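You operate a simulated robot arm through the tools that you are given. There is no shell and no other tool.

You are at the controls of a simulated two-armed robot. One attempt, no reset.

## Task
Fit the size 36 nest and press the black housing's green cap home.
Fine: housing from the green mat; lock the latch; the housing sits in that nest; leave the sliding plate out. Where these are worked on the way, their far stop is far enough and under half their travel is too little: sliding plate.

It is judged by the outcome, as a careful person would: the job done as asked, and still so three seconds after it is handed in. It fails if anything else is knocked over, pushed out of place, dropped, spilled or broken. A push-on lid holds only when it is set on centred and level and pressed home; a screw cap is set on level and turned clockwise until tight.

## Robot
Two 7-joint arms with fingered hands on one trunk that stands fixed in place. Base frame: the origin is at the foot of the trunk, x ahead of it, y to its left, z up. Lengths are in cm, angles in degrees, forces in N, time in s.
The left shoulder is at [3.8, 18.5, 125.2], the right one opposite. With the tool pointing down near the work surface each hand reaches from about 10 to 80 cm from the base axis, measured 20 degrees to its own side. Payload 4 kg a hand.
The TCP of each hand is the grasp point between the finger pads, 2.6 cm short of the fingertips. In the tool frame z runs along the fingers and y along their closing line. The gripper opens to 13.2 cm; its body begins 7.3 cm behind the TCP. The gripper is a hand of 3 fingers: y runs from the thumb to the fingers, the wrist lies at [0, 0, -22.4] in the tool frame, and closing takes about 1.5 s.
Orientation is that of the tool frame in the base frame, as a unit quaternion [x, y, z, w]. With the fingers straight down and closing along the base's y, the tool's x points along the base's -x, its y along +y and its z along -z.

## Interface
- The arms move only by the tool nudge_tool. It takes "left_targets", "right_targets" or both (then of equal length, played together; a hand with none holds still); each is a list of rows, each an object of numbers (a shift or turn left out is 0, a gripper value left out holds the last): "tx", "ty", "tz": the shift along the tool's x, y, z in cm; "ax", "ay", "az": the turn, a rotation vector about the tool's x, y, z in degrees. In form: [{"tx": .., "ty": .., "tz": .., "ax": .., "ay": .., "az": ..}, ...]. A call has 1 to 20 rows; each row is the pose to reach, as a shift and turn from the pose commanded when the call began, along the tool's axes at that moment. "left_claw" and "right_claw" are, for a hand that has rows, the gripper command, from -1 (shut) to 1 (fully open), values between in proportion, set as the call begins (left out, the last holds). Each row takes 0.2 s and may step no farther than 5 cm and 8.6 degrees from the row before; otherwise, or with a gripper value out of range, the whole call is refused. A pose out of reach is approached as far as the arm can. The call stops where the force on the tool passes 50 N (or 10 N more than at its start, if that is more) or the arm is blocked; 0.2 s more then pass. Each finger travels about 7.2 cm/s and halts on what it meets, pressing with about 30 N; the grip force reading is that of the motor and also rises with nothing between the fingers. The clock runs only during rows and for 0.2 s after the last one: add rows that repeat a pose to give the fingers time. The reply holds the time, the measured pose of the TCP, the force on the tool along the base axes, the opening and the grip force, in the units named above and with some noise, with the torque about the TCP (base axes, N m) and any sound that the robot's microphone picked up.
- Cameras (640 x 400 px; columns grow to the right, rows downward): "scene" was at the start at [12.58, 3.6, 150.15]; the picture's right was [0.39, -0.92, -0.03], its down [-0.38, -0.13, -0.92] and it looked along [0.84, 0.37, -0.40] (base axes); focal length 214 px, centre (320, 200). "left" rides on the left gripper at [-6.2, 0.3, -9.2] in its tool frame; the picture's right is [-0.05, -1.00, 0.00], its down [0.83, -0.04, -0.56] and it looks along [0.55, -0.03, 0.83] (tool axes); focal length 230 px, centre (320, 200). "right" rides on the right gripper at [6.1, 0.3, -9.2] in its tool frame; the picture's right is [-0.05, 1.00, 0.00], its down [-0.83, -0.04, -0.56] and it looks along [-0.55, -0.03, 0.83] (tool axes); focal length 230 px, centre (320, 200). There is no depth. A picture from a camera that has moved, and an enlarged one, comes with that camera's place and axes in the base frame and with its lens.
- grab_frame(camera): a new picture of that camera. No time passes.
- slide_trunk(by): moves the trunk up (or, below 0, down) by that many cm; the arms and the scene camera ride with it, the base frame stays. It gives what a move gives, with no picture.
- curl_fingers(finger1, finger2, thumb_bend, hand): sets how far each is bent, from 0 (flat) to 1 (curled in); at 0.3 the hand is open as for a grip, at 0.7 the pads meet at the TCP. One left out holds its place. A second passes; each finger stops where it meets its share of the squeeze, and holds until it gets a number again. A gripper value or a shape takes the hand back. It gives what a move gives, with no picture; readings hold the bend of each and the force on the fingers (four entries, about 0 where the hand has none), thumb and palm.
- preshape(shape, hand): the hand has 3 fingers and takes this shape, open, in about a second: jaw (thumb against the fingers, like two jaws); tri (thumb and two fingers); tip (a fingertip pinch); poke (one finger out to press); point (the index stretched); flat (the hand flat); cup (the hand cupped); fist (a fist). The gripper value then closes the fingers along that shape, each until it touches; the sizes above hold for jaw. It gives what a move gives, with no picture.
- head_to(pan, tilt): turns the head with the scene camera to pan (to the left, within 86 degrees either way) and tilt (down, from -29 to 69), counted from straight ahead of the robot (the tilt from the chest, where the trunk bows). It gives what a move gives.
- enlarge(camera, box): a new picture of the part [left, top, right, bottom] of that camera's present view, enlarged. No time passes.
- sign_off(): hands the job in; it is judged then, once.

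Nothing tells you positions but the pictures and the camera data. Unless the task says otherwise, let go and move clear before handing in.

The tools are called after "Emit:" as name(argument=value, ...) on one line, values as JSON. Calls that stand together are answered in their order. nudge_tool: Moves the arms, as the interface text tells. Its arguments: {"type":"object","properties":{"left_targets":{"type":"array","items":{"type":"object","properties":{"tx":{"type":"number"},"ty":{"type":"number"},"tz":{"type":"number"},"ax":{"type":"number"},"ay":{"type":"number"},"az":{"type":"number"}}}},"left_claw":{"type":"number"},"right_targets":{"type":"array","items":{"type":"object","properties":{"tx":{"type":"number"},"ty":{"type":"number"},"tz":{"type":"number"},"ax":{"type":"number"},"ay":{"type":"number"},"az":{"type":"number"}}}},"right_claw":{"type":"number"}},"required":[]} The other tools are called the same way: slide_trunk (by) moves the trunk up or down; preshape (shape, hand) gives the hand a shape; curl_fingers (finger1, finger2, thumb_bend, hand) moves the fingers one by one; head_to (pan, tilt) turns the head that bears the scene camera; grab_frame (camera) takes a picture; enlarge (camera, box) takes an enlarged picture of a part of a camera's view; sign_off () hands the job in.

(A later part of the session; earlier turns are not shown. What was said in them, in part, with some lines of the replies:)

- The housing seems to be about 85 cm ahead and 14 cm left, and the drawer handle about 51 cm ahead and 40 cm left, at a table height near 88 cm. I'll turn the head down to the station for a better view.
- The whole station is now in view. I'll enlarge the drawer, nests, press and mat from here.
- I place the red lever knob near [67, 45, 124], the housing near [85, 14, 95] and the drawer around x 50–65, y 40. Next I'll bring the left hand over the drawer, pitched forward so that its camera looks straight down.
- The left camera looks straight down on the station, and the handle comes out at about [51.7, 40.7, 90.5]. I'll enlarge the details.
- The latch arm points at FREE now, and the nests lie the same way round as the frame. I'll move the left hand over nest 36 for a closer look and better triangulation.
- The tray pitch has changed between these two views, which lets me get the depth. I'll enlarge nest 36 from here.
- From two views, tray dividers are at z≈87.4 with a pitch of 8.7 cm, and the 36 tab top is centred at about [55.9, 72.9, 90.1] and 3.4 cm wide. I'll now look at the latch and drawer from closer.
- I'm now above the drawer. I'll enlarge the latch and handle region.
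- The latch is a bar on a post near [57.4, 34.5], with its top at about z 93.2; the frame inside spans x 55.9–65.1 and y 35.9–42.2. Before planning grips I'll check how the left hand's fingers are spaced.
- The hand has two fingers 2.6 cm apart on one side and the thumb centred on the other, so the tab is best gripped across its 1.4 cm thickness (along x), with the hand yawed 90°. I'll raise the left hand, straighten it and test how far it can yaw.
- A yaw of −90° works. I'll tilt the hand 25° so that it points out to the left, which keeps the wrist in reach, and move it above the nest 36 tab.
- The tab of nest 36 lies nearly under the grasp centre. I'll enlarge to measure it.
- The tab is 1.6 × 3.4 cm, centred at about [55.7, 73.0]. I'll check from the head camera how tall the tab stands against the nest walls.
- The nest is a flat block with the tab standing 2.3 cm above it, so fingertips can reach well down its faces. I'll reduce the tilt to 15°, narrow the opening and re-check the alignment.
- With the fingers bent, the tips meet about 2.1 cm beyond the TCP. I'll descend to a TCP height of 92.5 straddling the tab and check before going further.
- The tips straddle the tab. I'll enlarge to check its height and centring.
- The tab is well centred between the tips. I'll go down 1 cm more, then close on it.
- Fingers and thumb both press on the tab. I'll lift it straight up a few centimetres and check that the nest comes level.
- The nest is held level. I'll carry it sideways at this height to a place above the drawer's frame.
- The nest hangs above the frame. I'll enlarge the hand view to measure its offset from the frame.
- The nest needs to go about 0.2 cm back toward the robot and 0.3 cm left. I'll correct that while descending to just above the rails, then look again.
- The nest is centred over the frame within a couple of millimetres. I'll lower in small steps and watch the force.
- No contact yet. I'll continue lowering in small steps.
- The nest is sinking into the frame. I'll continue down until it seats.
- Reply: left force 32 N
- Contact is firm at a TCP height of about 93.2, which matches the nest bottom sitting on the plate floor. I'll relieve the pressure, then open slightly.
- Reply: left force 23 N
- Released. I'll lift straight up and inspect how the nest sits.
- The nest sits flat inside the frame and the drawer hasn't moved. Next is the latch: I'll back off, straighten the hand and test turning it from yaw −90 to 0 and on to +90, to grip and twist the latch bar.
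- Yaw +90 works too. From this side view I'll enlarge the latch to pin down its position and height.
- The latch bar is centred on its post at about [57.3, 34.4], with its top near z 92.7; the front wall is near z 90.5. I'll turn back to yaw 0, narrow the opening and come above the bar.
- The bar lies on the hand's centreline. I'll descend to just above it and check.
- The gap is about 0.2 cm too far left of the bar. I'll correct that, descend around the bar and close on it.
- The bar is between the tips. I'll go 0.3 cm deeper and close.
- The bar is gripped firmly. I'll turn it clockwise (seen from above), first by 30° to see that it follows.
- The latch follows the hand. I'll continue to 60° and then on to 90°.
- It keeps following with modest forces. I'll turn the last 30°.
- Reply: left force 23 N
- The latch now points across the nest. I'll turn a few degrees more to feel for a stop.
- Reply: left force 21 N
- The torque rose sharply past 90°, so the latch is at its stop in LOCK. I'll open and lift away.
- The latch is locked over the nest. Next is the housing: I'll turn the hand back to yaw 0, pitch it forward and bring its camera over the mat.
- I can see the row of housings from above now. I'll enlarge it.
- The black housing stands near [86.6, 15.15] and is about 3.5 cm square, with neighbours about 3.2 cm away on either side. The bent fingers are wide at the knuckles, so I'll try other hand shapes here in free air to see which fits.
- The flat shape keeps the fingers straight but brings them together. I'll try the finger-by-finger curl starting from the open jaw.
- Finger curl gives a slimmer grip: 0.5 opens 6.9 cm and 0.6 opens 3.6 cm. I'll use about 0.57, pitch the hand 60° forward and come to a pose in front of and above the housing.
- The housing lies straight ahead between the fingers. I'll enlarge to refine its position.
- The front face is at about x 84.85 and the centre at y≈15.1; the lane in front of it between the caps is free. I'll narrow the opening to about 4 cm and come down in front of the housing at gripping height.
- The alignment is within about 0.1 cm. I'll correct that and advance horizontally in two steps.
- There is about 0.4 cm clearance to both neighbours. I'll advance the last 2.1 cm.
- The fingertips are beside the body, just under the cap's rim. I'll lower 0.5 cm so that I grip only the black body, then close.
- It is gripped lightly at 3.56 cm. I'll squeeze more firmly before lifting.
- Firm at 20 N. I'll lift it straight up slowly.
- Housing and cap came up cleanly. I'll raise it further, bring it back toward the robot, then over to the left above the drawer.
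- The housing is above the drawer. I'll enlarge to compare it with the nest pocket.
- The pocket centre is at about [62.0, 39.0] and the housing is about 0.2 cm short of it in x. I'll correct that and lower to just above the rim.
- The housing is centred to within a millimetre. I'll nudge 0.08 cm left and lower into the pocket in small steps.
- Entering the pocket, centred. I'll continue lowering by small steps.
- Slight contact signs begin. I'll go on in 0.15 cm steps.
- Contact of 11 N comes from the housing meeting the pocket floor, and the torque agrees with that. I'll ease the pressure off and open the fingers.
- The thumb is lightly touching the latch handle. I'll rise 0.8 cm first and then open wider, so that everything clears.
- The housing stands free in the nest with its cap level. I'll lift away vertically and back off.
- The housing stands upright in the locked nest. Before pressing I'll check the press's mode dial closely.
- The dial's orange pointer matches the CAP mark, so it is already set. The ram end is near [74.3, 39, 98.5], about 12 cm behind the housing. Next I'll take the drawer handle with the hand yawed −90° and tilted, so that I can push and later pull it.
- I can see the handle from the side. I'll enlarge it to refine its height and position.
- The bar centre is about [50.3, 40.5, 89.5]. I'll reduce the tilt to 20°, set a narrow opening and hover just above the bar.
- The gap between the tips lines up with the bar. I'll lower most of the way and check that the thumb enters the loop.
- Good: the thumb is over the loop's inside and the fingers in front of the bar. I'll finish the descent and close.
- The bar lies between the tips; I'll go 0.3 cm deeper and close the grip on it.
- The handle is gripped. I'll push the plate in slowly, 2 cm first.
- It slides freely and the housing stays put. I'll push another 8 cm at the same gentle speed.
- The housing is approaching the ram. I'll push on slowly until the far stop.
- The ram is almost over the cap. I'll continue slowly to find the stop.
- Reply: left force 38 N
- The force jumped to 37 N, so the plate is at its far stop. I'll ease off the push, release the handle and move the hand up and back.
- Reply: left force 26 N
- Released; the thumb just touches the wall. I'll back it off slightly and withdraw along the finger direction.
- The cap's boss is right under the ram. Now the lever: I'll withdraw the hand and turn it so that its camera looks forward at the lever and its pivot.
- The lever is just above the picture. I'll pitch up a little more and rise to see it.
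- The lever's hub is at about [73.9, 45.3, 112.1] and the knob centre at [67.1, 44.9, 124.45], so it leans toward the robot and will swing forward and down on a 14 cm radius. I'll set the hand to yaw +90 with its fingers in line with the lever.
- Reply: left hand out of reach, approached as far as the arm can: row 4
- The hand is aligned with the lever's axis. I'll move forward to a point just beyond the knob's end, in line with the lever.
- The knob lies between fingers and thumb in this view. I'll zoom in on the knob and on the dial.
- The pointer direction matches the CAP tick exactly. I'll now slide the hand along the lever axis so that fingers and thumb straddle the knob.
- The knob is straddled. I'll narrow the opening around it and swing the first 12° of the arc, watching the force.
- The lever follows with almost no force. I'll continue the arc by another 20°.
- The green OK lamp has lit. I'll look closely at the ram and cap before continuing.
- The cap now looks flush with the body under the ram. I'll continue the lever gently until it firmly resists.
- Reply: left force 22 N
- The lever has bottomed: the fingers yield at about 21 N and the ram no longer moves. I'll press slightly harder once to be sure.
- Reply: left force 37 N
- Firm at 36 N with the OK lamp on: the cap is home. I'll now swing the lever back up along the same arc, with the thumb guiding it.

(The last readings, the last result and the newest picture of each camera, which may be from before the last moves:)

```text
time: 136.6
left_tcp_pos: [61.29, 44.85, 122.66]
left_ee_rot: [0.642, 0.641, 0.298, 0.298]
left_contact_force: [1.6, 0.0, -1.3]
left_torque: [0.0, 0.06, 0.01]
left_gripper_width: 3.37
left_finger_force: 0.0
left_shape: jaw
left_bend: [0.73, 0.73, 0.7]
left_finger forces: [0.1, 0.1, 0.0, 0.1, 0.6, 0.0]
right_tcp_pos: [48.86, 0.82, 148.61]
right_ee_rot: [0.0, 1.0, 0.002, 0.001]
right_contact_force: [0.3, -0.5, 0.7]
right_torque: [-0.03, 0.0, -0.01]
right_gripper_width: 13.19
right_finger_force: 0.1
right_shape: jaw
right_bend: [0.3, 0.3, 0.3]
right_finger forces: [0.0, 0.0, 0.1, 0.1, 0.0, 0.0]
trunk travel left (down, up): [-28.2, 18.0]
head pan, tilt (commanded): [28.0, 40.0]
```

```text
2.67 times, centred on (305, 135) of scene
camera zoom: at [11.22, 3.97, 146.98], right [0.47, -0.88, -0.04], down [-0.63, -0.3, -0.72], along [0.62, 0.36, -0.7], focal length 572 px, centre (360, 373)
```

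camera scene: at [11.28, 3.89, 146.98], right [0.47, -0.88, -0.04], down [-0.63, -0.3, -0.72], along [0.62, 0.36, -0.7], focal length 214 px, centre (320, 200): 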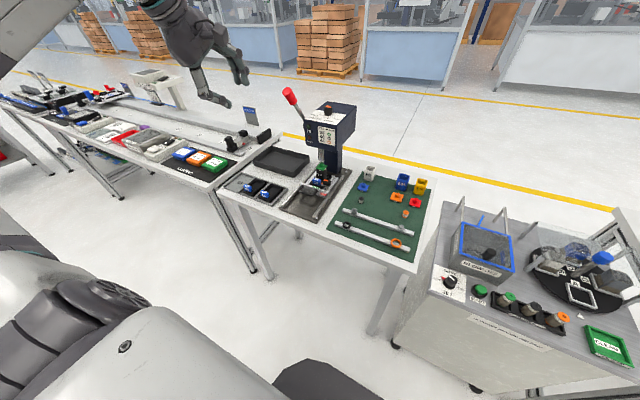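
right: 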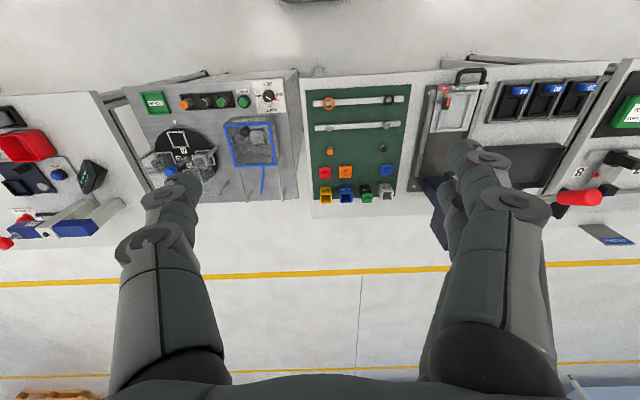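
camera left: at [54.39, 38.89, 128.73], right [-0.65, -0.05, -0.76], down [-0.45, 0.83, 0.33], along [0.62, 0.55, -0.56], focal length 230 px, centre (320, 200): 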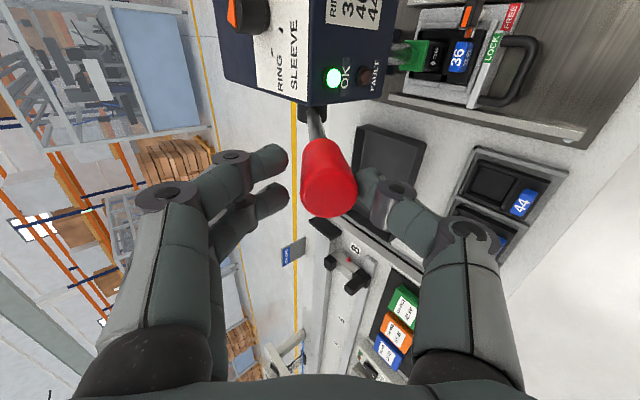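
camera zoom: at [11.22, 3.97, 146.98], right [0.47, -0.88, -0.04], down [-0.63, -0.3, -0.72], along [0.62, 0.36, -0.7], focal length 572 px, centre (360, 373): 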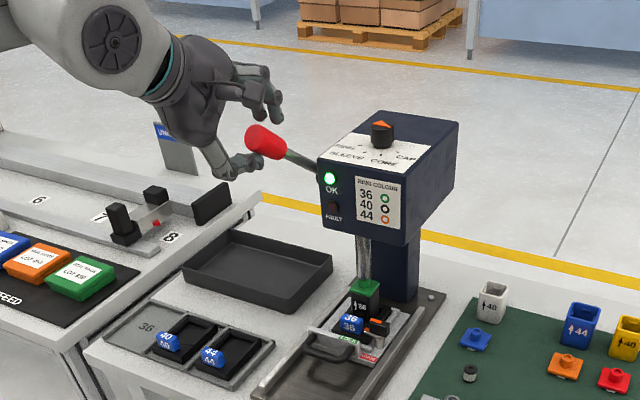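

The thumb is lifting the lever. I'll continue back to the top of its travel.

Emit:
nudge_tool(left_targets=[{"ty": 0.849, "tz": 0.022, "ax": 3}, {"ty": 1.695, "tz": 0.089, "ax": 6}, {"ty": 2.537, "tz": 0.2, "ax": 9}, {"ty": 3.372, "tz": 0.354, "ax": 12}, {"ty": 4.198, "tz": 0.553, "ax": 15}, {"ty": 5.012, "tz": 0.794, "ax": 18}, {"ty": 5.813, "tz": 1.077, "ax": 21}, {"ty": 5.813, "tz": 1.077, "ax": 21}])

Emit:
grab_frame(camera="left")

Emit:
enlarge(camera="scene", box=[240, 60, 370, 210])

```text
time: 138.4
left_tcp_pos: [65.97, 44.84, 126.49]
left_ee_rot: [0.684, 0.686, 0.176, 0.176]
left_contact_force: [0.1, 0.3, -0.7]
left_torque: [0.0, 0.0, -0.02]
left_gripper_width: 3.32
left_finger_force: 0.1
left_shape: jaw
left_bend: [0.73, 0.73, 0.7]
left_finger forces: [0.0, 0.1, 0.1, 0.1, 0.4, 0.1]
right_tcp_pos: [48.85, 0.83, 148.55]
right_ee_rot: [-0.001, 1.0, 0.002, 0.002]
right_contact_force: [0.6, 0.9, 0.2]
right_torque: [0.01, -0.01, 0.0]
right_gripper_width: 13.21
right_finger_force: 0.1
right_shape: jaw
right_bend: [0.3, 0.3, 0.3]
right_finger forces: [0.1, 0.0, 0.0, 0.0, 0.0, 0.1]
trunk travel left (down, up): [-28.2, 18.0]
head pan, tilt (commanded): [28.0, 40.0]
```

```text
taken
camera left: at [61.73, 38.98, 134.64], right [-0.87, -0.05, -0.48], down [-0.31, 0.83, 0.46], along [0.37, 0.55, -0.74], focal length 230 px, centre (320, 200)
```

left: 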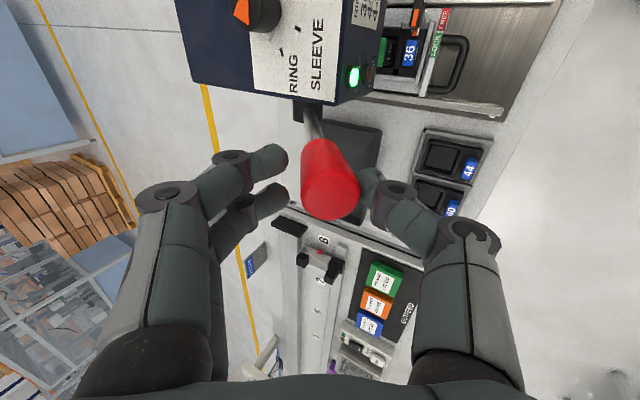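

```text
2.67 times, centred on (305, 135) of scene
camera zoom: at [11.18, 3.94, 146.99], right [0.47, -0.88, -0.04], down [-0.63, -0.3, -0.72], along [0.62, 0.36, -0.7], focal length 572 px, centre (360, 373)
```

zoom: 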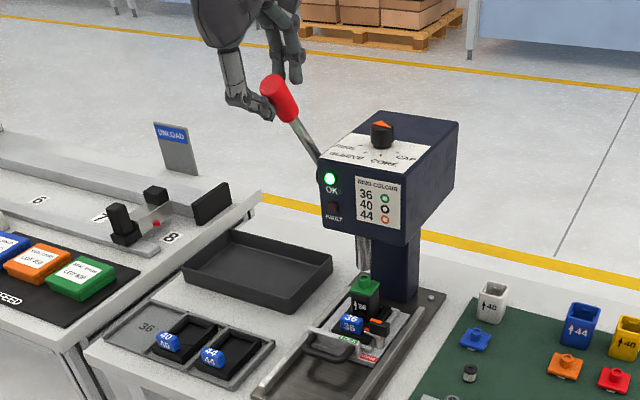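

Nearly back up. I'll push about 4° more to reach the upper rest position.

Emit:
nudge_tool(left_targets=[{"ty": 0.425, "tz": 0.006, "ax": 1.5}, {"ty": 0.849, "tz": 0.022, "ax": 3}, {"ty": 1.131, "tz": 0.04, "ax": 4}, {"ty": 1.131, "tz": 0.04, "ax": 4}])

Emit:
grab_frame(camera="left")

Emit:
enlarge(camera="scene", box=[240, 60, 370, 210])

```text
time: 139.4
left_tcp_pos: [66.74, 44.59, 126.64]
left_ee_rot: [0.688, 0.693, 0.153, 0.151]
left_contact_force: [-1.7, 0.0, -1.9]
left_torque: [0.06, 0.03, 0.02]
left_gripper_width: 3.52
left_finger_force: 0.1
left_shape: jaw
left_bend: [0.73, 0.73, 0.7]
left_finger forces: [0.1, 0.0, 0.0, 0.1, 2.8, 0.0]
left hand out of reach, approached as far as the arm can: row 2, 3, 4
right_tcp_pos: [48.76, 0.74, 148.61]
right_ee_rot: [0.0, 1.0, 0.002, 0.0]
right_contact_force: [0.2, 0.3, 0.4]
right_torque: [-0.01, 0.03, -0.01]
right_gripper_width: 13.2
right_finger_force: 0.1
right_shape: jaw
right_bend: [0.3, 0.3, 0.3]
right_finger forces: [0.0, 0.1, 0.1, 0.0, 0.0, 0.1]
trunk travel left (down, up): [-28.2, 18.0]
head pan, tilt (commanded): [28.0, 40.0]
```

```text
taken
camera left: at [63.16, 38.58, 135.09], right [-0.91, -0.06, -0.42], down [-0.28, 0.83, 0.49], along [0.32, 0.56, -0.77], focal length 230 px, centre (320, 200)
```

left: 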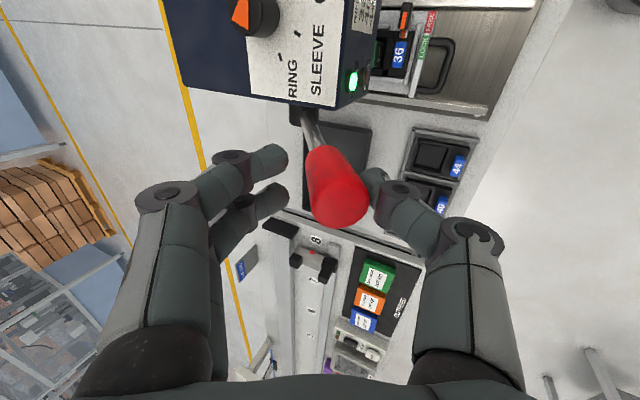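

```text
2.67 times, centred on (305, 135) of scene
camera zoom: at [11.18, 3.98, 146.98], right [0.47, -0.88, -0.04], down [-0.63, -0.3, -0.72], along [0.62, 0.36, -0.7], focal length 572 px, centre (360, 373)
```

zoom: 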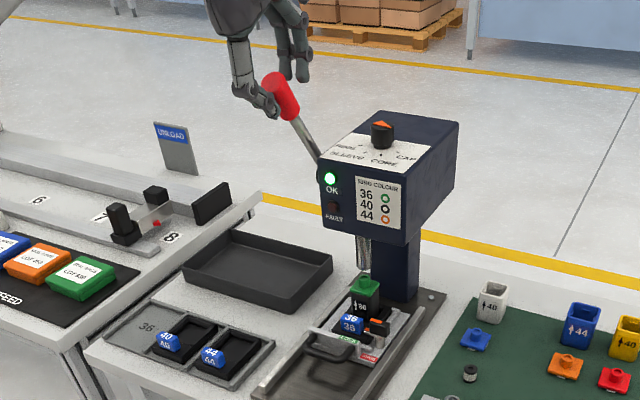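

The lever is back at its original position. I'll open and withdraw along the lever's axis, then back away.

Emit:
nudge_tool(left_targets=[{"ty": 0.0}, {"ty": -0.5}, {"ty": -0.5, "tz": -1}, {"ty": -0.5, "tz": -3}, {"ty": -0.5, "tz": -5.5}, {"ty": -0.5, "tz": -8.5}, {"ty": -0.5, "tz": -8.5}], left_claw=-0.15)

Emit:
grab_frame(camera="left")

Emit:
enlarge(camera="scene", box=[240, 60, 370, 210])

```text
time: 141.0
left_tcp_pos: [62.76, 44.42, 134.19]
left_ee_rot: [0.691, 0.691, 0.151, 0.151]
left_contact_force: [0.6, 0.5, -0.3]
left_torque: [0.03, -0.01, 0.02]
left_gripper_width: 5.57
left_finger_force: 0.2
left_shape: jaw
left_bend: [0.73, 0.73, 0.7]
left_finger forces: [0.0, 0.0, 0.0, 0.0, 0.0, 0.0]
right_tcp_pos: [48.91, 0.68, 148.42]
right_ee_rot: [0.0, 1.0, 0.001, 0.001]
right_contact_force: [-0.3, -0.1, 0.4]
right_torque: [0.03, -0.02, 0.01]
right_gripper_width: 13.2
right_finger_force: 0.1
right_shape: jaw
right_bend: [0.3, 0.3, 0.3]
right_finger forces: [0.0, 0.2, 0.0, 0.1, 0.0, 0.1]
trunk travel left (down, up): [-28.2, 18.0]
head pan, tilt (commanded): [28.0, 40.0]
```

```text
taken
camera left: at [59.09, 38.4, 142.53], right [-0.91, -0.05, -0.42], down [-0.27, 0.83, 0.49], along [0.32, 0.55, -0.77], focal length 230 px, centre (320, 200)
```

left: 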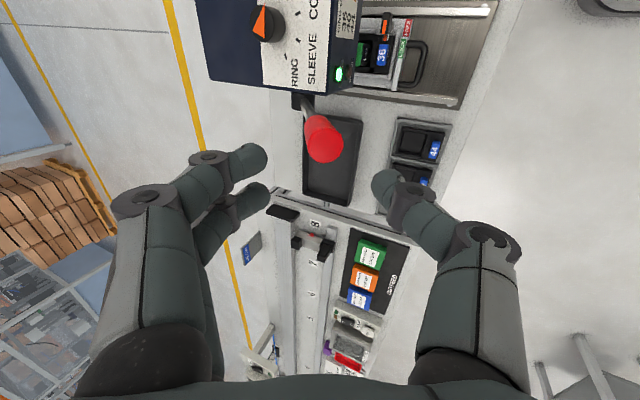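

```text
2.67 times, centred on (305, 135) of scene
camera zoom: at [11.29, 3.96, 146.97], right [0.47, -0.88, -0.04], down [-0.63, -0.3, -0.72], along [0.62, 0.36, -0.7], focal length 572 px, centre (360, 373)
```

zoom: 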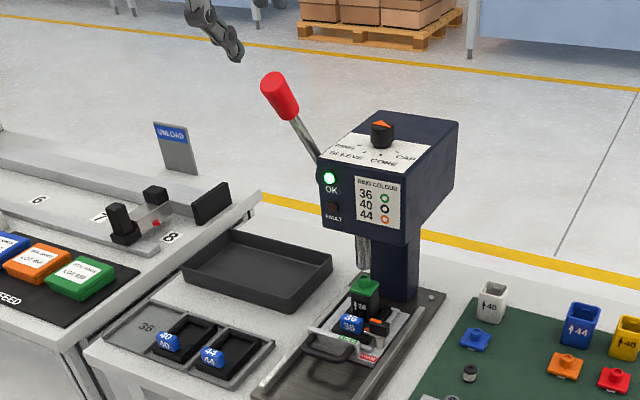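

The lever stays up. I'll check the cap and the ram clearance.

Emit:
enlarge(camera="scene", box=[305, 145, 345, 195])

Emit:
enlarge(camera="right", box=[400, 60, 520, 180])

```text
8.00 times, centred on (325, 170) of scene
camera zoom: at [11.29, 3.96, 146.97], right [0.47, -0.88, -0.04], down [-0.63, -0.3, -0.72], along [0.62, 0.36, -0.7], focal length 1716 px, centre (280, 440)
```

zoom: 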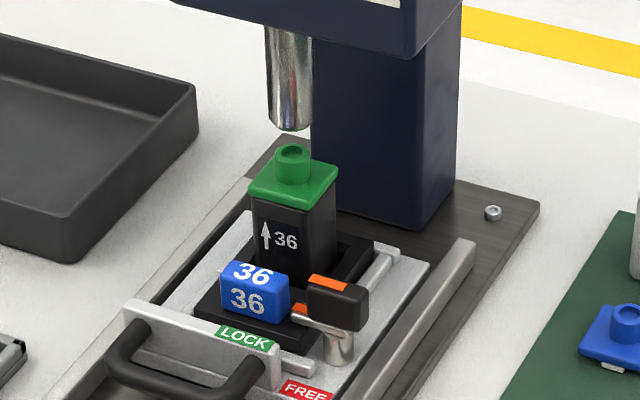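

```text
3.33 times, centred on (460, 120) of right
camera zoom: at [42.71, 1.08, 157.87], right [0.05, 1.0, 0.0], down [0.83, -0.05, 0.56], along [0.56, -0.03, -0.83], focal length 767 px, centre (-147, 467)
```

zoom: 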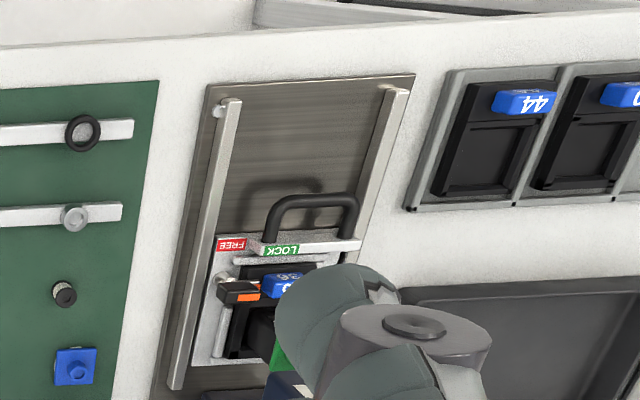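

The green cap sits flush and level, and the ram is clear. Now I'll pull the plate out: I'll back off, turn to yaw −90 and regrip the handle as before.

Emit:
nudge_tool(left_targets=[{"ty": -2.5, "tz": -0.25, "ax": 3}, {"ty": -5.5, "tz": -0.5, "ax": 7}, {"ty": -8.5, "tz": -0.8, "ax": 11}, {"ty": -11.5, "tz": -1.1, "ax": 15}, {"ty": -14.5, "tz": -1.4, "ax": 20}, {"ty": -17.95, "tz": -1.67, "ax": 24.8}, {"ty": -17.95, "tz": -1.67, "ax": 24.8}])

Emit:
nudge_tool(left_targets=[{"az": -8.5}, {"az": -17}, {"az": -25.5}, {"az": -34}, {"az": -42.5}, {"az": -51}, {"az": -59.5}, {"az": -68}, {"az": -76.5}, {"az": -85}, {"az": -90}, {"az": -90}], left_claw=-0.64)

Emit:
nudge_tool(left_targets=[{"az": -8.5}, {"az": -17}, {"az": -25.5}, {"az": -34}, {"az": -42.5}, {"az": -51}, {"az": -59.5}, {"az": -68}, {"az": -76.5}, {"az": -85}, {"az": -90}, {"az": -90}])

```text
time: 142.6
left_tcp_pos: [45.54, 44.33, 127.91]
left_ee_rot: [0.707, 0.707, 0.0, -0.001]
left_contact_force: [-0.2, 0.2, 0.4]
left_torque: [0.0, -0.01, 0.0]
left_gripper_width: 5.57
left_finger_force: 0.0
left_shape: jaw
left_bend: [0.73, 0.73, 0.7]
left_finger forces: [0.0, 0.0, 0.0, 0.1, 0.0, 0.0]
right_tcp_pos: [49.05, 0.63, 148.45]
right_ee_rot: [0.0, 1.0, 0.001, 0.001]
right_contact_force: [-0.4, 0.9, 0.4]
right_torque: [0.01, 0.03, -0.01]
right_gripper_width: 13.22
right_finger_force: 0.3
right_shape: jaw
right_bend: [0.3, 0.3, 0.3]
right_finger forces: [0.1, 0.1, 0.0, 0.1, 0.1, 0.1]
trunk travel left (down, up): [-28.2, 18.0]
head pan, tilt (commanded): [28.0, 40.0]
```

```text
time: 145.2
left_tcp_pos: [45.76, 44.39, 128.12]
left_ee_rot: [0.0, 1.0, 0.0, 0.0]
left_contact_force: [0.7, -0.6, -0.6]
left_torque: [-0.01, 0.01, -0.01]
left_gripper_width: 2.41
left_finger_force: 0.1
left_shape: jaw
left_bend: [0.73, 0.73, 0.7]
left_finger forces: [0.0, 0.0, 0.0, 0.0, 0.1, 0.0]
right_tcp_pos: [48.9, 0.72, 148.46]
right_ee_rot: [0.0, 1.0, 0.002, 0.001]
right_contact_force: [0.6, -0.3, 0.0]
right_torque: [0.0, 0.03, 0.01]
right_gripper_width: 13.19
right_finger_force: 0.0
right_shape: jaw
right_bend: [0.3, 0.3, 0.3]
right_finger forces: [0.0, 0.1, 0.0, 0.0, 0.0, 0.0]
trunk travel left (down, up): [-28.2, 18.0]
head pan, tilt (commanded): [28.0, 40.0]
```

```text
time: 147.8
left_tcp_pos: [45.89, 44.43, 128.18]
left_ee_rot: [0.708, -0.706, -0.001, 0.001]
left_contact_force: [-0.1, 0.0, -0.2]
left_torque: [0.01, 0.0, -0.02]
left_gripper_width: 2.41
left_finger_force: 0.1
left_shape: jaw
left_bend: [0.73, 0.73, 0.7]
left_finger forces: [0.1, 0.0, 0.1, 0.0, 0.1, 0.0]
right_tcp_pos: [48.92, 0.73, 148.54]
right_ee_rot: [0.0, 1.0, 0.002, 0.001]
right_contact_force: [-0.6, 0.6, -0.1]
right_torque: [0.0, 0.03, 0.01]
right_gripper_width: 13.19
right_finger_force: 0.1
right_shape: jaw
right_bend: [0.3, 0.3, 0.3]
right_finger forces: [0.1, 0.1, 0.0, 0.0, 0.1, 0.1]
trunk travel left (down, up): [-28.2, 18.0]
head pan, tilt (commanded): [28.0, 40.0]
```

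Now I'll come down in front of the press with the 20° tilt.

Emit:
nudge_tool(left_targets=[{"tx": 0.7, "ty": -0.8, "tz": 4, "ax": 3.3}, {"tx": 1.4, "ty": -1.6, "tz": 8, "ax": 6.6}, {"tx": 2.1, "ty": -2.5, "tz": 12, "ax": 10}, {"tx": 2.8, "ty": -3.3, "tz": 16, "ax": 13.3}, {"tx": 3.4, "ty": -4.2, "tz": 20, "ax": 16.6}, {"tx": 4.0, "ty": -5, "tz": 24, "ax": 20}, {"tx": 4.0, "ty": -5, "tz": 24, "ax": 20}])

Emit:
grab_frame(camera="left")

Emit:
enlarge(camera="left", box=[300, 60, 500, 200])

```text
time: 149.4
left_tcp_pos: [50.82, 40.18, 104.16]
left_ee_rot: [0.697, -0.695, 0.123, -0.123]
left_contact_force: [-0.2, 0.7, 0.5]
left_torque: [-0.03, -0.03, -0.02]
left_gripper_width: 2.4
left_finger_force: 0.2
left_shape: jaw
left_bend: [0.73, 0.73, 0.7]
left_finger forces: [0.0, 0.0, 0.0, 0.0, 0.0, 0.0]
right_tcp_pos: [48.85, 0.74, 148.54]
right_ee_rot: [0.001, 1.0, 0.002, 0.001]
right_contact_force: [-0.5, 0.8, 0.0]
right_torque: [-0.01, -0.03, -0.03]
right_gripper_width: 13.2
right_finger_force: 0.1
right_shape: jaw
right_bend: [0.3, 0.3, 0.3]
right_finger forces: [0.0, 0.1, 0.1, 0.0, 0.0, 0.0]
trunk travel left (down, up): [-28.2, 18.0]
head pan, tilt (commanded): [28.0, 40.0]
```

```text
taken
camera left: at [47.31, 46.51, 112.69], right [0.94, 0.05, 0.34], down [-0.15, -0.83, 0.54], along [0.31, -0.55, -0.77], focal length 230 px, centre (320, 200)
```

left: 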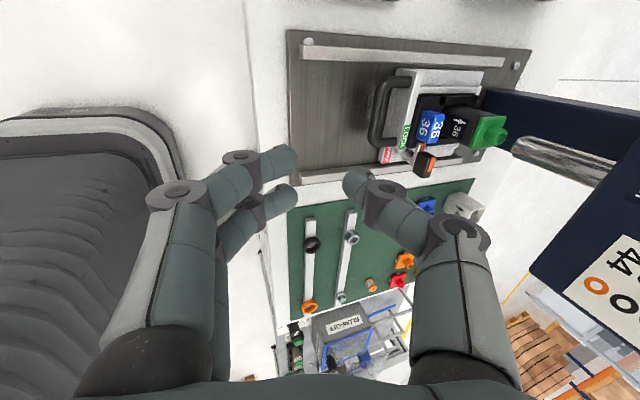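

```text
2.86 times, centred on (400, 130) of left
camera zoom: at [47.31, 46.51, 112.69], right [0.94, 0.05, 0.34], down [-0.15, -0.83, 0.54], along [0.31, -0.55, -0.77], focal length 657 px, centre (91, 400)
```

zoom: 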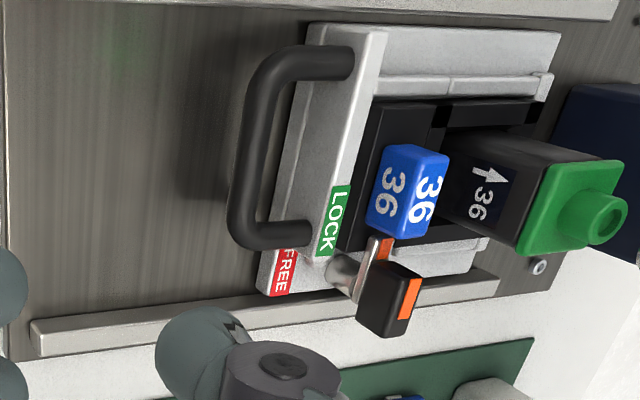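

I'll hover above the handle's new position and re-measure it.

Emit:
nudge_tool(left_targets=[{"tx": -0.05, "ty": -1.73, "tz": 2.48}, {"tx": -0.1, "ty": -3.46, "tz": 4.96}, {"tx": -0.1, "ty": -5.2, "tz": 7.44}, {"tx": -0.1, "ty": -6.93, "tz": 9.92}, {"tx": -0.1, "ty": -6.93, "tz": 9.92}, {"tx": -0.1, "ty": -6.93, "tz": 9.92}])

Emit:
enlarge(camera="left", box=[230, 90, 410, 230])

Emit:
enlarge(camera="scene", box=[265, 130, 355, 205])

```text
time: 150.8
left_tcp_pos: [60.66, 40.28, 97.17]
left_ee_rot: [0.697, -0.696, 0.123, -0.123]
left_contact_force: [-0.8, -0.5, 0.3]
left_torque: [0.0, -0.01, 0.0]
left_gripper_width: 2.41
left_finger_force: 0.0
left_shape: jaw
left_bend: [0.73, 0.73, 0.7]
left_finger forces: [0.0, 0.0, 0.0, 0.0, 0.1, 0.0]
right_tcp_pos: [48.92, 0.64, 148.45]
right_ee_rot: [0.0, 1.0, 0.003, 0.001]
right_contact_force: [0.5, 0.7, -0.3]
right_torque: [0.01, 0.02, -0.02]
right_gripper_width: 13.17
right_finger_force: 0.2
right_shape: jaw
right_bend: [0.3, 0.3, 0.3]
right_finger forces: [0.1, 0.0, 0.1, 0.1, 0.1, 0.0]
trunk travel left (down, up): [-28.2, 18.0]
head pan, tilt (commanded): [28.0, 40.0]
```

```text
2.86 times, centred on (320, 160) of left
camera zoom: at [57.15, 46.53, 105.7], right [0.94, 0.05, 0.34], down [-0.15, -0.83, 0.54], along [0.31, -0.55, -0.77], focal length 657 px, centre (320, 314)
```

zoom: 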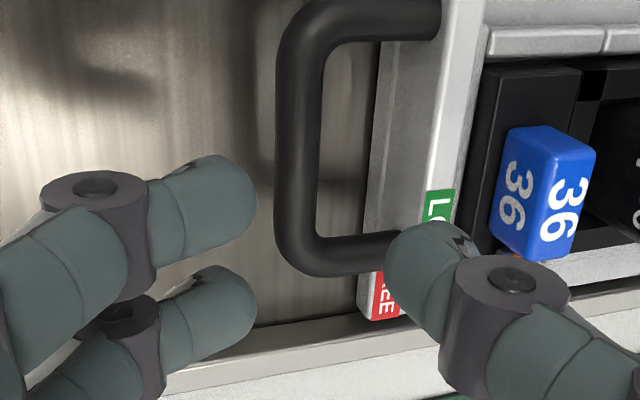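

```text
5.33 times, centred on (310, 168) of scene
camera zoom: at [11.2, 3.92, 146.98], right [0.47, -0.88, -0.04], down [-0.63, -0.3, -0.72], along [0.62, 0.36, -0.7], focal length 1144 px, centre (373, 373)
```

zoom: 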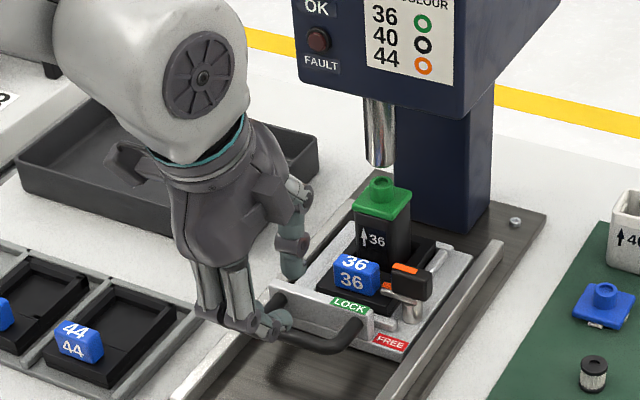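

The bar is at about x 62.7 now. I'll lower onto it in two steps.

Emit:
nudge_tool(left_targets=[{"ty": 0.3, "tz": 1.0}, {"ty": 0.6, "tz": 2.4}, {"ty": 0.6, "tz": 3.6}, {"ty": 0.6, "tz": 3.6}])

Emit:
enlarge(camera="left", box=[230, 90, 410, 230])

```text
time: 151.8
left_tcp_pos: [61.3, 40.32, 93.45]
left_ee_rot: [0.697, -0.696, 0.123, -0.123]
left_contact_force: [-0.4, 0.2, -0.4]
left_torque: [0.02, 0.04, 0.03]
left_gripper_width: 2.42
left_finger_force: 0.0
left_shape: jaw
left_bend: [0.73, 0.73, 0.7]
left_finger forces: [0.1, 0.0, 0.0, 0.1, 0.1, 0.0]
right_tcp_pos: [48.98, 0.77, 148.43]
right_ee_rot: [0.0, 1.0, 0.002, 0.001]
right_contact_force: [0.0, 0.7, -0.1]
right_torque: [0.01, 0.01, 0.02]
right_gripper_width: 13.2
right_finger_force: 0.1
right_shape: jaw
right_bend: [0.3, 0.3, 0.3]
right_finger forces: [0.1, 0.0, 0.1, 0.0, 0.0, 0.0]
trunk travel left (down, up): [-28.2, 18.0]
head pan, tilt (commanded): [28.0, 40.0]
```

```text
2.86 times, centred on (320, 160) of left
camera zoom: at [57.7, 46.63, 102.0], right [0.94, 0.05, 0.34], down [-0.15, -0.83, 0.54], along [0.31, -0.55, -0.77], focal length 657 px, centre (320, 314)
```

zoom: 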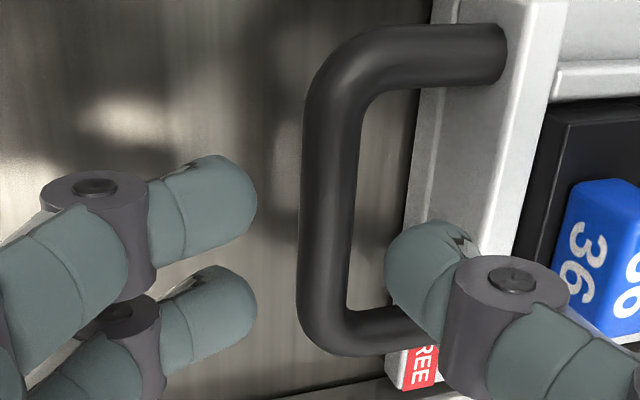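

Aligned. I'll finish lowering and close on the bar.

Emit:
nudge_tool(left_targets=[{"ty": -0.1, "tz": 0.7}, {"ty": -0.2, "tz": 1.4}, {"ty": -0.2, "tz": 2.2}, {"ty": -0.2, "tz": 2.2}])

Emit:
nudge_tool(left_targets=[{}, {}, {}, {}, {}, {}], left_claw=-1)

Emit:
enlarge(camera="left", box=[230, 90, 410, 230])

```text
time: 152.8
left_tcp_pos: [62.22, 40.45, 91.66]
left_ee_rot: [-0.696, 0.697, -0.123, 0.123]
left_contact_force: [1.1, 0.2, -0.6]
left_torque: [-0.01, -0.01, -0.02]
left_gripper_width: 2.41
left_finger_force: 0.1
left_shape: jaw
left_bend: [0.73, 0.73, 0.7]
left_finger forces: [0.0, 0.0, 0.0, 0.0, 0.0, 0.0]
right_tcp_pos: [48.76, 0.7, 148.59]
right_ee_rot: [0.0, 1.0, 0.001, 0.001]
right_contact_force: [-0.2, 0.4, 0.2]
right_torque: [0.01, 0.0, -0.02]
right_gripper_width: 13.19
right_finger_force: 0.0
right_shape: jaw
right_bend: [0.3, 0.3, 0.3]
right_finger forces: [0.0, 0.0, 0.0, 0.0, 0.0, 0.0]
trunk travel left (down, up): [-28.2, 18.0]
head pan, tilt (commanded): [28.0, 40.0]
```

```text
time: 154.2
left_tcp_pos: [62.1, 40.44, 91.7]
left_ee_rot: [0.697, -0.696, 0.122, -0.122]
left_contact_force: [0.2, -1.7, -3.6]
left_torque: [-0.05, 0.02, -0.02]
left_gripper_width: 0.68
left_finger_force: 30.5
left_shape: jaw
left_bend: [0.71, 0.71, 0.7]
left_finger forces: [13.7, 13.8, 0.0, 0.0, 26.3, 0.1]
right_tcp_pos: [48.89, 0.72, 148.44]
right_ee_rot: [0.0, 1.0, 0.001, 0.001]
right_contact_force: [0.0, 0.1, -0.1]
right_torque: [0.01, 0.02, -0.02]
right_gripper_width: 13.2
right_finger_force: 0.0
right_shape: jaw
right_bend: [0.3, 0.3, 0.3]
right_finger forces: [0.0, 0.0, 0.0, 0.0, 0.0, 0.1]
trunk travel left (down, up): [-28.2, 18.0]
head pan, tilt (commanded): [28.0, 40.0]
```

```text
2.86 times, centred on (320, 160) of left
camera zoom: at [58.7, 46.69, 100.05], right [0.94, 0.05, 0.34], down [-0.15, -0.83, 0.54], along [0.31, -0.55, -0.77], focal length 657 px, centre (320, 314)
```

zoom: 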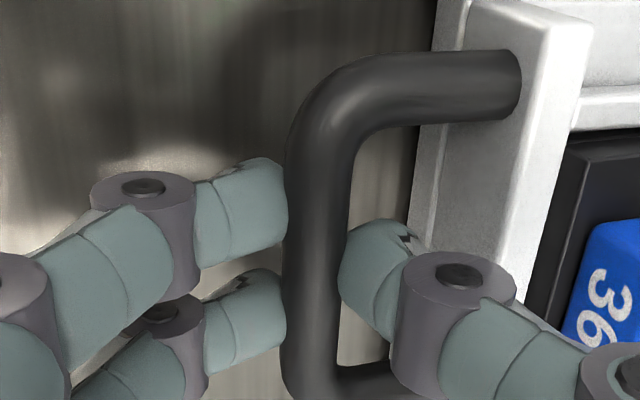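

Gripped again. I'll pull the plate out gently, 9 cm first.

Emit:
nudge_tool(left_targets=[{"ty": 0.28, "tz": -0.1}, {"ty": 0.75, "tz": -0.27}, {"ty": 1.22, "tz": -0.44}, {"ty": 1.69, "tz": -0.62}, {"ty": 2.16, "tz": -0.79}, {"ty": 2.63, "tz": -0.96}, {"ty": 3.1, "tz": -1.13}, {"ty": 3.57, "tz": -1.3}, {"ty": 4.04, "tz": -1.47}, {"ty": 4.51, "tz": -1.64}, {"ty": 4.98, "tz": -1.81}, {"ty": 5.45, "tz": -1.98}, {"ty": 5.92, "tz": -2.15}, {"ty": 6.39, "tz": -2.33}, {"ty": 6.86, "tz": -2.5}, {"ty": 7.33, "tz": -2.67}, {"ty": 7.8, "tz": -2.84}, {"ty": 8.27, "tz": -3.01}, {"ty": 8.46, "tz": -3.08}, {"ty": 8.46, "tz": -3.08}])

Emit:
enlarge(camera="scene", box=[255, 140, 355, 215])

```text
time: 158.4
left_tcp_pos: [53.05, 40.33, 91.62]
left_ee_rot: [-0.696, 0.697, -0.122, 0.123]
left_contact_force: [-1.5, -1.8, -3.9]
left_torque: [-0.05, 0.04, 0.0]
left_gripper_width: 0.64
left_finger_force: 29.8
left_shape: jaw
left_bend: [0.71, 0.71, 0.7]
left_finger forces: [14.1, 14.2, 0.0, 0.0, 26.2, 0.0]
right_tcp_pos: [49.01, 0.7, 148.63]
right_ee_rot: [0.0, 1.0, 0.002, 0.001]
right_contact_force: [0.2, 0.0, -0.1]
right_torque: [0.01, -0.02, 0.02]
right_gripper_width: 13.17
right_finger_force: 0.1
right_shape: jaw
right_bend: [0.3, 0.3, 0.3]
right_finger forces: [0.0, 0.1, 0.0, 0.0, 0.0, 0.0]
trunk travel left (down, up): [-28.2, 18.0]
head pan, tilt (commanded): [28.0, 40.0]
```

```text
5.33 times, centred on (305, 178) of scene
camera zoom: at [11.28, 3.93, 146.97], right [0.47, -0.88, -0.04], down [-0.63, -0.3, -0.72], along [0.62, 0.36, -0.7], focal length 1144 px, centre (400, 320)
```

zoom: 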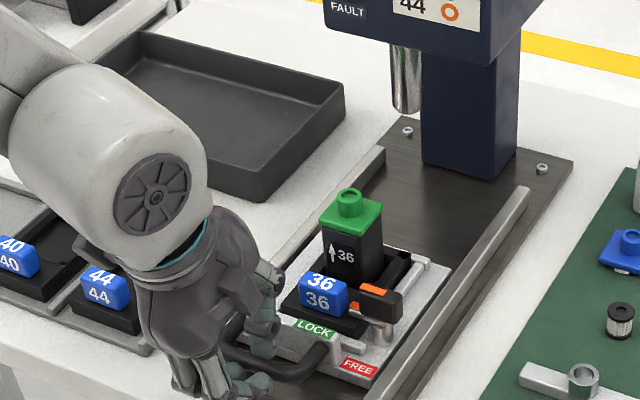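

The housing stays in the nest. I'll pull the remaining 3.5 cm slowly to the out stop.

Emit:
nudge_tool(left_targets=[{"ty": 0.28, "tz": -0.1}, {"ty": 0.61, "tz": -0.22}, {"ty": 0.94, "tz": -0.34}, {"ty": 1.27, "tz": -0.46}, {"ty": 1.6, "tz": -0.58}, {"ty": 1.93, "tz": -0.7}, {"ty": 2.26, "tz": -0.82}, {"ty": 2.54, "tz": -0.92}, {"ty": 2.77, "tz": -1.01}, {"ty": 2.96, "tz": -1.08}, {"ty": 3.15, "tz": -1.15}, {"ty": 3.34, "tz": -1.21}, {"ty": 3.5, "tz": -1.27}, {"ty": 3.5, "tz": -1.27}])

Emit:
enlarge(camera="scene", box=[255, 150, 345, 225])

```text
time: 161.4
left_tcp_pos: [49.58, 40.51, 91.69]
left_ee_rot: [-0.696, 0.696, -0.123, 0.123]
left_contact_force: [0.8, -10.9, -14.4]
left_torque: [-0.2, 0.05, -0.08]
left_gripper_width: 0.59
left_finger_force: 29.9
left_shape: jaw
left_bend: [0.71, 0.71, 0.7]
left_finger forces: [14.5, 14.6, 0.0, 0.1, 24.9, 0.0]
right_tcp_pos: [49.13, 0.6, 148.45]
right_ee_rot: [-0.001, 1.0, 0.002, 0.0]
right_contact_force: [0.2, -0.5, 0.3]
right_torque: [0.03, -0.01, 0.01]
right_gripper_width: 13.19
right_finger_force: 0.0
right_shape: jaw
right_bend: [0.3, 0.3, 0.3]
right_finger forces: [0.0, 0.1, 0.1, 0.1, 0.0, 0.0]
trunk travel left (down, up): [-28.2, 18.0]
head pan, tilt (commanded): [28.0, 40.0]
```

```text
5.33 times, centred on (300, 188) of scene
camera zoom: at [11.39, 3.86, 146.97], right [0.47, -0.88, -0.04], down [-0.63, -0.3, -0.71], along [0.62, 0.36, -0.7], focal length 1144 px, centre (427, 267)
```

zoom: 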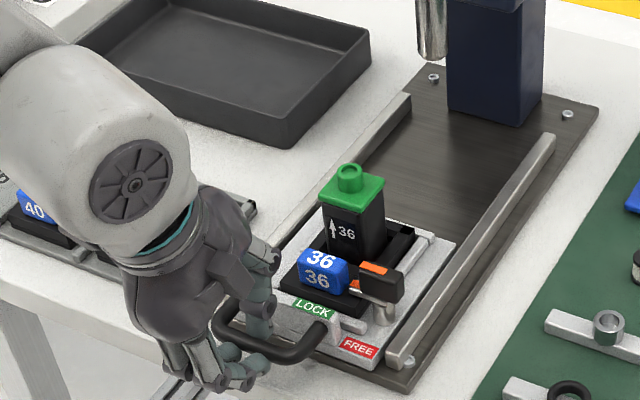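

The plate is back at about its starting position. I'll pull a touch more to confirm that it's against the out stop.

Emit:
nudge_tool(left_targets=[{"ty": 0.19, "tz": -0.07}, {"ty": 0.38, "tz": -0.14}, {"ty": 0.38, "tz": -0.14}])

Emit:
enlarge(camera="scene", box=[255, 150, 345, 225])

```text
time: 162.2
left_tcp_pos: [49.48, 40.37, 91.67]
left_ee_rot: [-0.696, 0.697, -0.122, 0.122]
left_contact_force: [14.8, -6.9, -11.8]
left_torque: [-0.1, -0.2, -0.01]
left_gripper_width: 0.5
left_finger_force: 29.4
left_shape: jaw
left_bend: [0.71, 0.71, 0.7]
left_finger forces: [10.8, 10.8, 0.0, 0.0, 30.8, 0.1]
right_tcp_pos: [49.25, 0.69, 148.43]
right_ee_rot: [0.0, 1.0, 0.002, 0.0]
right_contact_force: [0.8, 0.1, 0.4]
right_torque: [0.01, 0.0, 0.0]
right_gripper_width: 13.2
right_finger_force: 0.0
right_shape: jaw
right_bend: [0.3, 0.3, 0.3]
right_finger forces: [0.0, 0.1, 0.0, 0.1, 0.0, 0.1]
trunk travel left (down, up): [-28.2, 18.0]
head pan, tilt (commanded): [28.0, 40.0]
```

```text
5.33 times, centred on (300, 188) of scene
camera zoom: at [11.59, 3.93, 146.95], right [0.47, -0.88, -0.04], down [-0.63, -0.3, -0.71], along [0.62, 0.36, -0.7], focal length 1144 px, centre (427, 267)
```

zoom: 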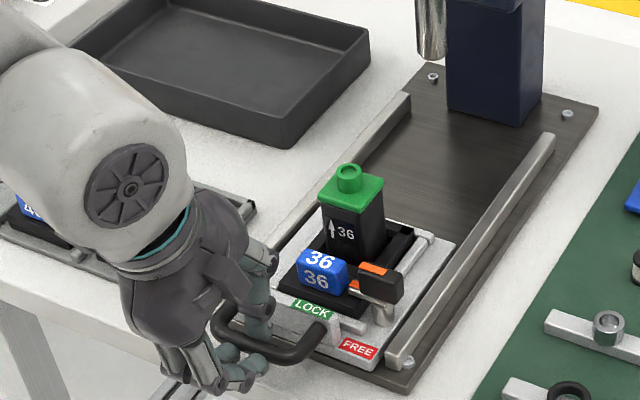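

The force rises without motion, so the plate is fully out. I'll ease off, open a little, and withdraw along the fingers.

Emit:
nudge_tool(left_targets=[{"ty": -0.19, "tz": 0.07}, {"ty": -0.3, "tz": 0.11}, {"ty": -0.3, "tz": 0.11}])

Emit:
nudge_tool(left_targets=[{}, {}, {}, {}], left_claw=-0.7)

Emit:
enlarge(camera="left", box=[230, 90, 410, 230])

```text
time: 163.0
left_tcp_pos: [49.49, 40.42, 91.52]
left_ee_rot: [-0.696, 0.697, -0.122, 0.122]
left_contact_force: [8.5, -9.0, -6.5]
left_torque: [-0.15, -0.15, -0.04]
left_gripper_width: 0.52
left_finger_force: 30.3
left_shape: jaw
left_bend: [0.71, 0.71, 0.7]
left_finger forces: [12.2, 12.4, 0.0, 0.0, 30.5, 0.0]
right_tcp_pos: [49.14, 0.64, 148.48]
right_ee_rot: [0.0, 1.0, 0.002, 0.0]
right_contact_force: [0.4, -0.3, -0.2]
right_torque: [0.0, -0.01, 0.0]
right_gripper_width: 13.21
right_finger_force: 0.1
right_shape: jaw
right_bend: [0.3, 0.3, 0.3]
right_finger forces: [0.0, 0.0, 0.0, 0.1, 0.0, 0.0]
trunk travel left (down, up): [-28.2, 18.0]
head pan, tilt (commanded): [28.0, 40.0]
```

```text
time: 164.0
left_tcp_pos: [49.46, 40.56, 91.6]
left_ee_rot: [-0.696, 0.696, -0.123, 0.124]
left_contact_force: [0.6, 0.3, -0.2]
left_torque: [-0.02, -0.03, -0.02]
left_gripper_width: 1.95
left_finger_force: 0.0
left_shape: jaw
left_bend: [0.73, 0.73, 0.7]
left_finger forces: [0.1, 0.1, 0.0, 0.0, 0.0, 0.1]
right_tcp_pos: [48.9, 0.79, 148.57]
right_ee_rot: [0.001, 1.0, 0.002, 0.001]
right_contact_force: [0.3, -0.9, 0.8]
right_torque: [0.01, -0.01, 0.0]
right_gripper_width: 13.21
right_finger_force: 0.0
right_shape: jaw
right_bend: [0.3, 0.3, 0.3]
right_finger forces: [0.1, 0.1, 0.0, 0.0, 0.0, 0.1]
trunk travel left (down, up): [-28.2, 18.0]
head pan, tilt (commanded): [28.0, 40.0]
```

```text
2.86 times, centred on (320, 160) of left
camera zoom: at [45.9, 46.83, 100.15], right [0.94, 0.05, 0.34], down [-0.15, -0.83, 0.54], along [0.31, -0.55, -0.77], focal length 657 px, centre (320, 314)
```

zoom: 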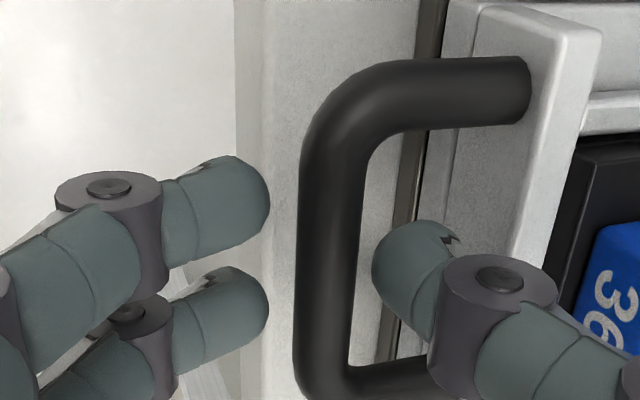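

Free on both sides. I'll withdraw straight along the fingers and then back away from the station.

Emit:
nudge_tool(left_targets=[{"tz": -1}, {"tz": -3}, {"tz": -6}, {"tz": -10}, {"tz": -10}])

Emit:
nudge_tool(left_targets=[{"ty": 2.0, "tz": -2.5}, {"ty": 4.0, "tz": -5}, {"ty": 6.0, "tz": -8}, {"ty": 8.0, "tz": -11}, {"ty": 8.0, "tz": -11}])

Emit:
grab_frame(camera="scene")

Emit:
enlarge(camera="scene", box=[265, 155, 345, 225])

Emit:
enlarge(camera="right", box=[400, 40, 560, 160])

```text
time: 165.2
left_tcp_pos: [46.03, 40.34, 101.25]
left_ee_rot: [-0.696, 0.697, -0.122, 0.122]
left_contact_force: [-0.1, 0.6, 0.1]
left_torque: [-0.01, 0.02, -0.01]
left_gripper_width: 1.99
left_finger_force: 0.1
left_shape: jaw
left_bend: [0.73, 0.73, 0.7]
left_finger forces: [0.0, 0.0, 0.0, 0.0, 0.0, 0.0]
right_tcp_pos: [48.98, 0.76, 148.51]
right_ee_rot: [-0.001, 1.0, 0.001, 0.001]
right_contact_force: [0.4, 0.5, 0.8]
right_torque: [-0.01, 0.01, 0.0]
right_gripper_width: 13.19
right_finger_force: 0.1
right_shape: jaw
right_bend: [0.3, 0.3, 0.3]
right_finger forces: [0.0, 0.1, 0.0, 0.0, 0.0, 0.0]
trunk travel left (down, up): [-28.2, 18.0]
head pan, tilt (commanded): [28.0, 40.0]
```

```text
time: 166.4
left_tcp_pos: [34.7, 40.64, 108.52]
left_ee_rot: [0.697, -0.696, 0.122, -0.122]
left_contact_force: [-0.5, 0.7, -0.9]
left_torque: [-0.01, 0.02, -0.03]
left_gripper_width: 1.95
left_finger_force: 0.1
left_shape: jaw
left_bend: [0.73, 0.73, 0.7]
left_finger forces: [0.1, 0.0, 0.0, 0.1, 0.0, 0.0]
right_tcp_pos: [49.02, 0.8, 148.47]
right_ee_rot: [0.0, 1.0, 0.002, 0.0]
right_contact_force: [0.5, -0.6, 0.2]
right_torque: [0.01, 0.06, -0.01]
right_gripper_width: 13.2
right_finger_force: 0.1
right_shape: jaw
right_bend: [0.3, 0.3, 0.3]
right_finger forces: [0.0, 0.0, 0.2, 0.1, 0.0, 0.0]
trunk travel left (down, up): [-28.2, 18.0]
head pan, tilt (commanded): [28.0, 40.0]
```

```text
taken
camera scene: at [11.36, 3.94, 146.96], right [0.47, -0.88, -0.04], down [-0.63, -0.3, -0.71], along [0.62, 0.36, -0.7], focal length 214 px, centre (320, 200)
```

scene: 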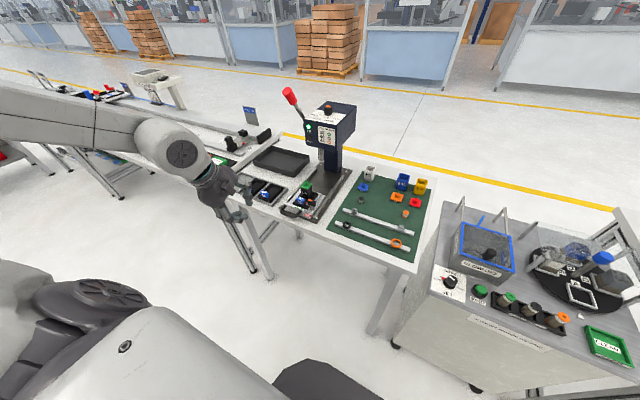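

```text
5.71 times, centred on (305, 190) of scene
camera zoom: at [11.36, 3.94, 146.96], right [0.47, -0.88, -0.04], down [-0.63, -0.3, -0.71], along [0.62, 0.36, -0.7], focal length 1226 px, centre (406, 257)
```

zoom: 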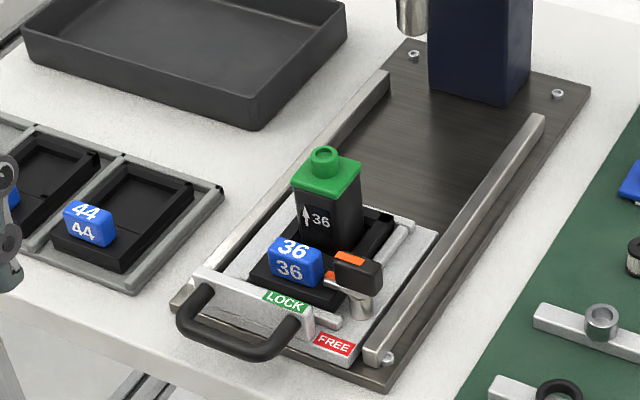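

```text
3.33 times, centred on (480, 100) of right
camera zoom: at [42.79, 1.07, 157.84], right [0.05, 1.0, 0.0], down [0.83, -0.05, 0.56], along [0.55, -0.03, -0.83], focal length 767 px, centre (-213, 533)
```

zoom: 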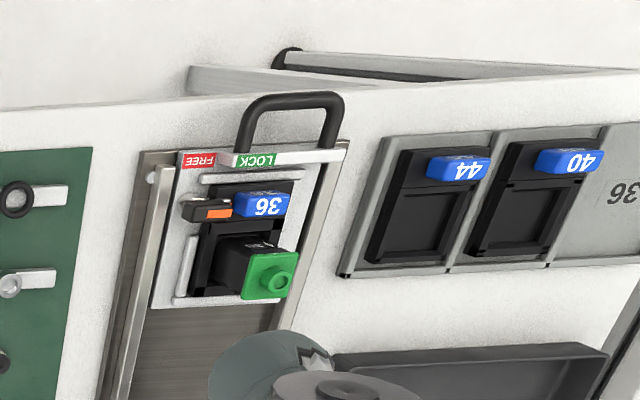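

The plate is out, the latch is locked and the capped housing sits in the nest. I'll take close final looks at the cap, the latch and the mat.

Emit:
enlarge(camera="scene", box=[287, 175, 327, 215])

Emit:
enlarge(camera="scene", box=[330, 155, 440, 255])

Emit:
enlarge(camera="scene", box=[210, 80, 370, 210])

```text
10.00 times, centred on (307, 195) of scene
camera zoom: at [11.36, 3.94, 146.96], right [0.47, -0.88, -0.04], down [-0.63, -0.3, -0.71], along [0.62, 0.36, -0.7], focal length 2145 px, centre (450, 250)
```

zoom: 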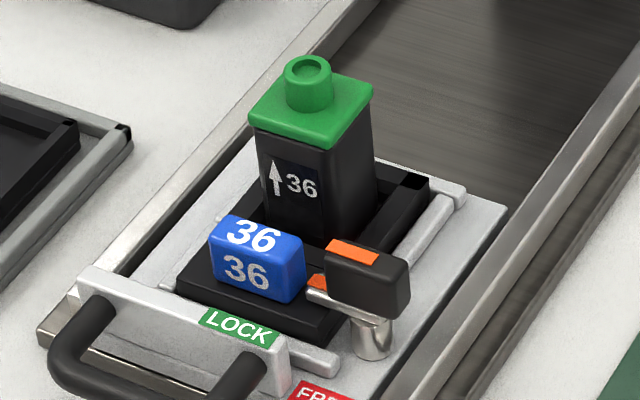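

```text
4.00 times, centred on (385, 205) of scene
camera zoom: at [11.36, 3.94, 146.96], right [0.47, -0.88, -0.04], down [-0.63, -0.3, -0.71], along [0.62, 0.36, -0.7], focal length 858 px, centre (60, 180)
```

zoom: 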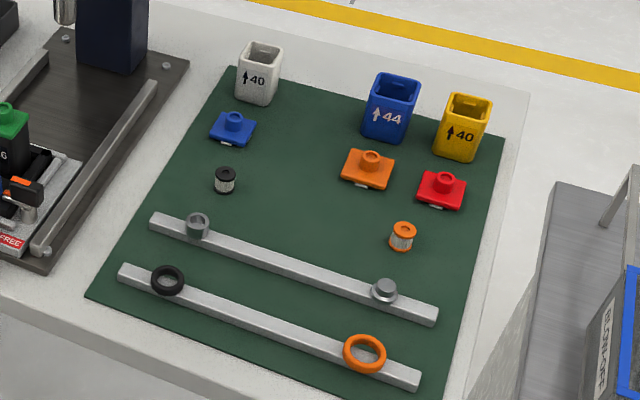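

```text
3.08 times, centred on (290, 145) of scene
camera zoom: at [11.36, 3.94, 146.96], right [0.47, -0.88, -0.04], down [-0.63, -0.3, -0.71], along [0.62, 0.36, -0.7], focal length 660 px, centre (412, 369)
```

zoom: 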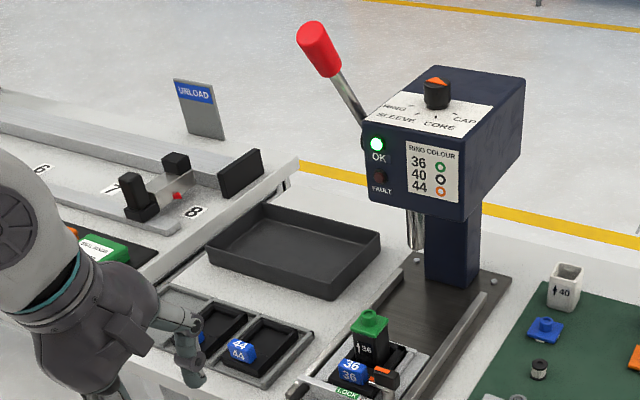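

Everything is as asked: nest 36 is in the frame with the latch at LOCK, and the black housing sits in it with its green cap flush and level. The plate is out, the lever is up, the OK lamp is lit, nothing else has moved and the hand is clear. I'm handing the job in.

Emit:
sign_off()

```text
The job is handed in.
```

The job is handed in. I fitted the size 36 nest to the sliding plate and pressed the black housing's green cap home.

- **Nest and latch:** Nest 36 sits flat in the plate's frame. I turned the latch to its stop at LOCK.
- **Housing:** I lifted the black housing off the green mat with its cap resting on it and set it upright in the nest.
- **Pressing:** The dial was already on CAP, so I left it. I pushed the plate to its far stop and pulled the lever down until it would go no further. The press's OK lamp came on, and afterwards the cap looked flush and level with the housing.
- **Left as asked:** The lever is back up and the plate is pulled out to its stop. Nothing else looked out of place in the final pictures, and the hand is clear of the station.

While I was letting go of the housing, my thumb touched the latch handle lightly. In the last pictures the latch was still at LOCK.
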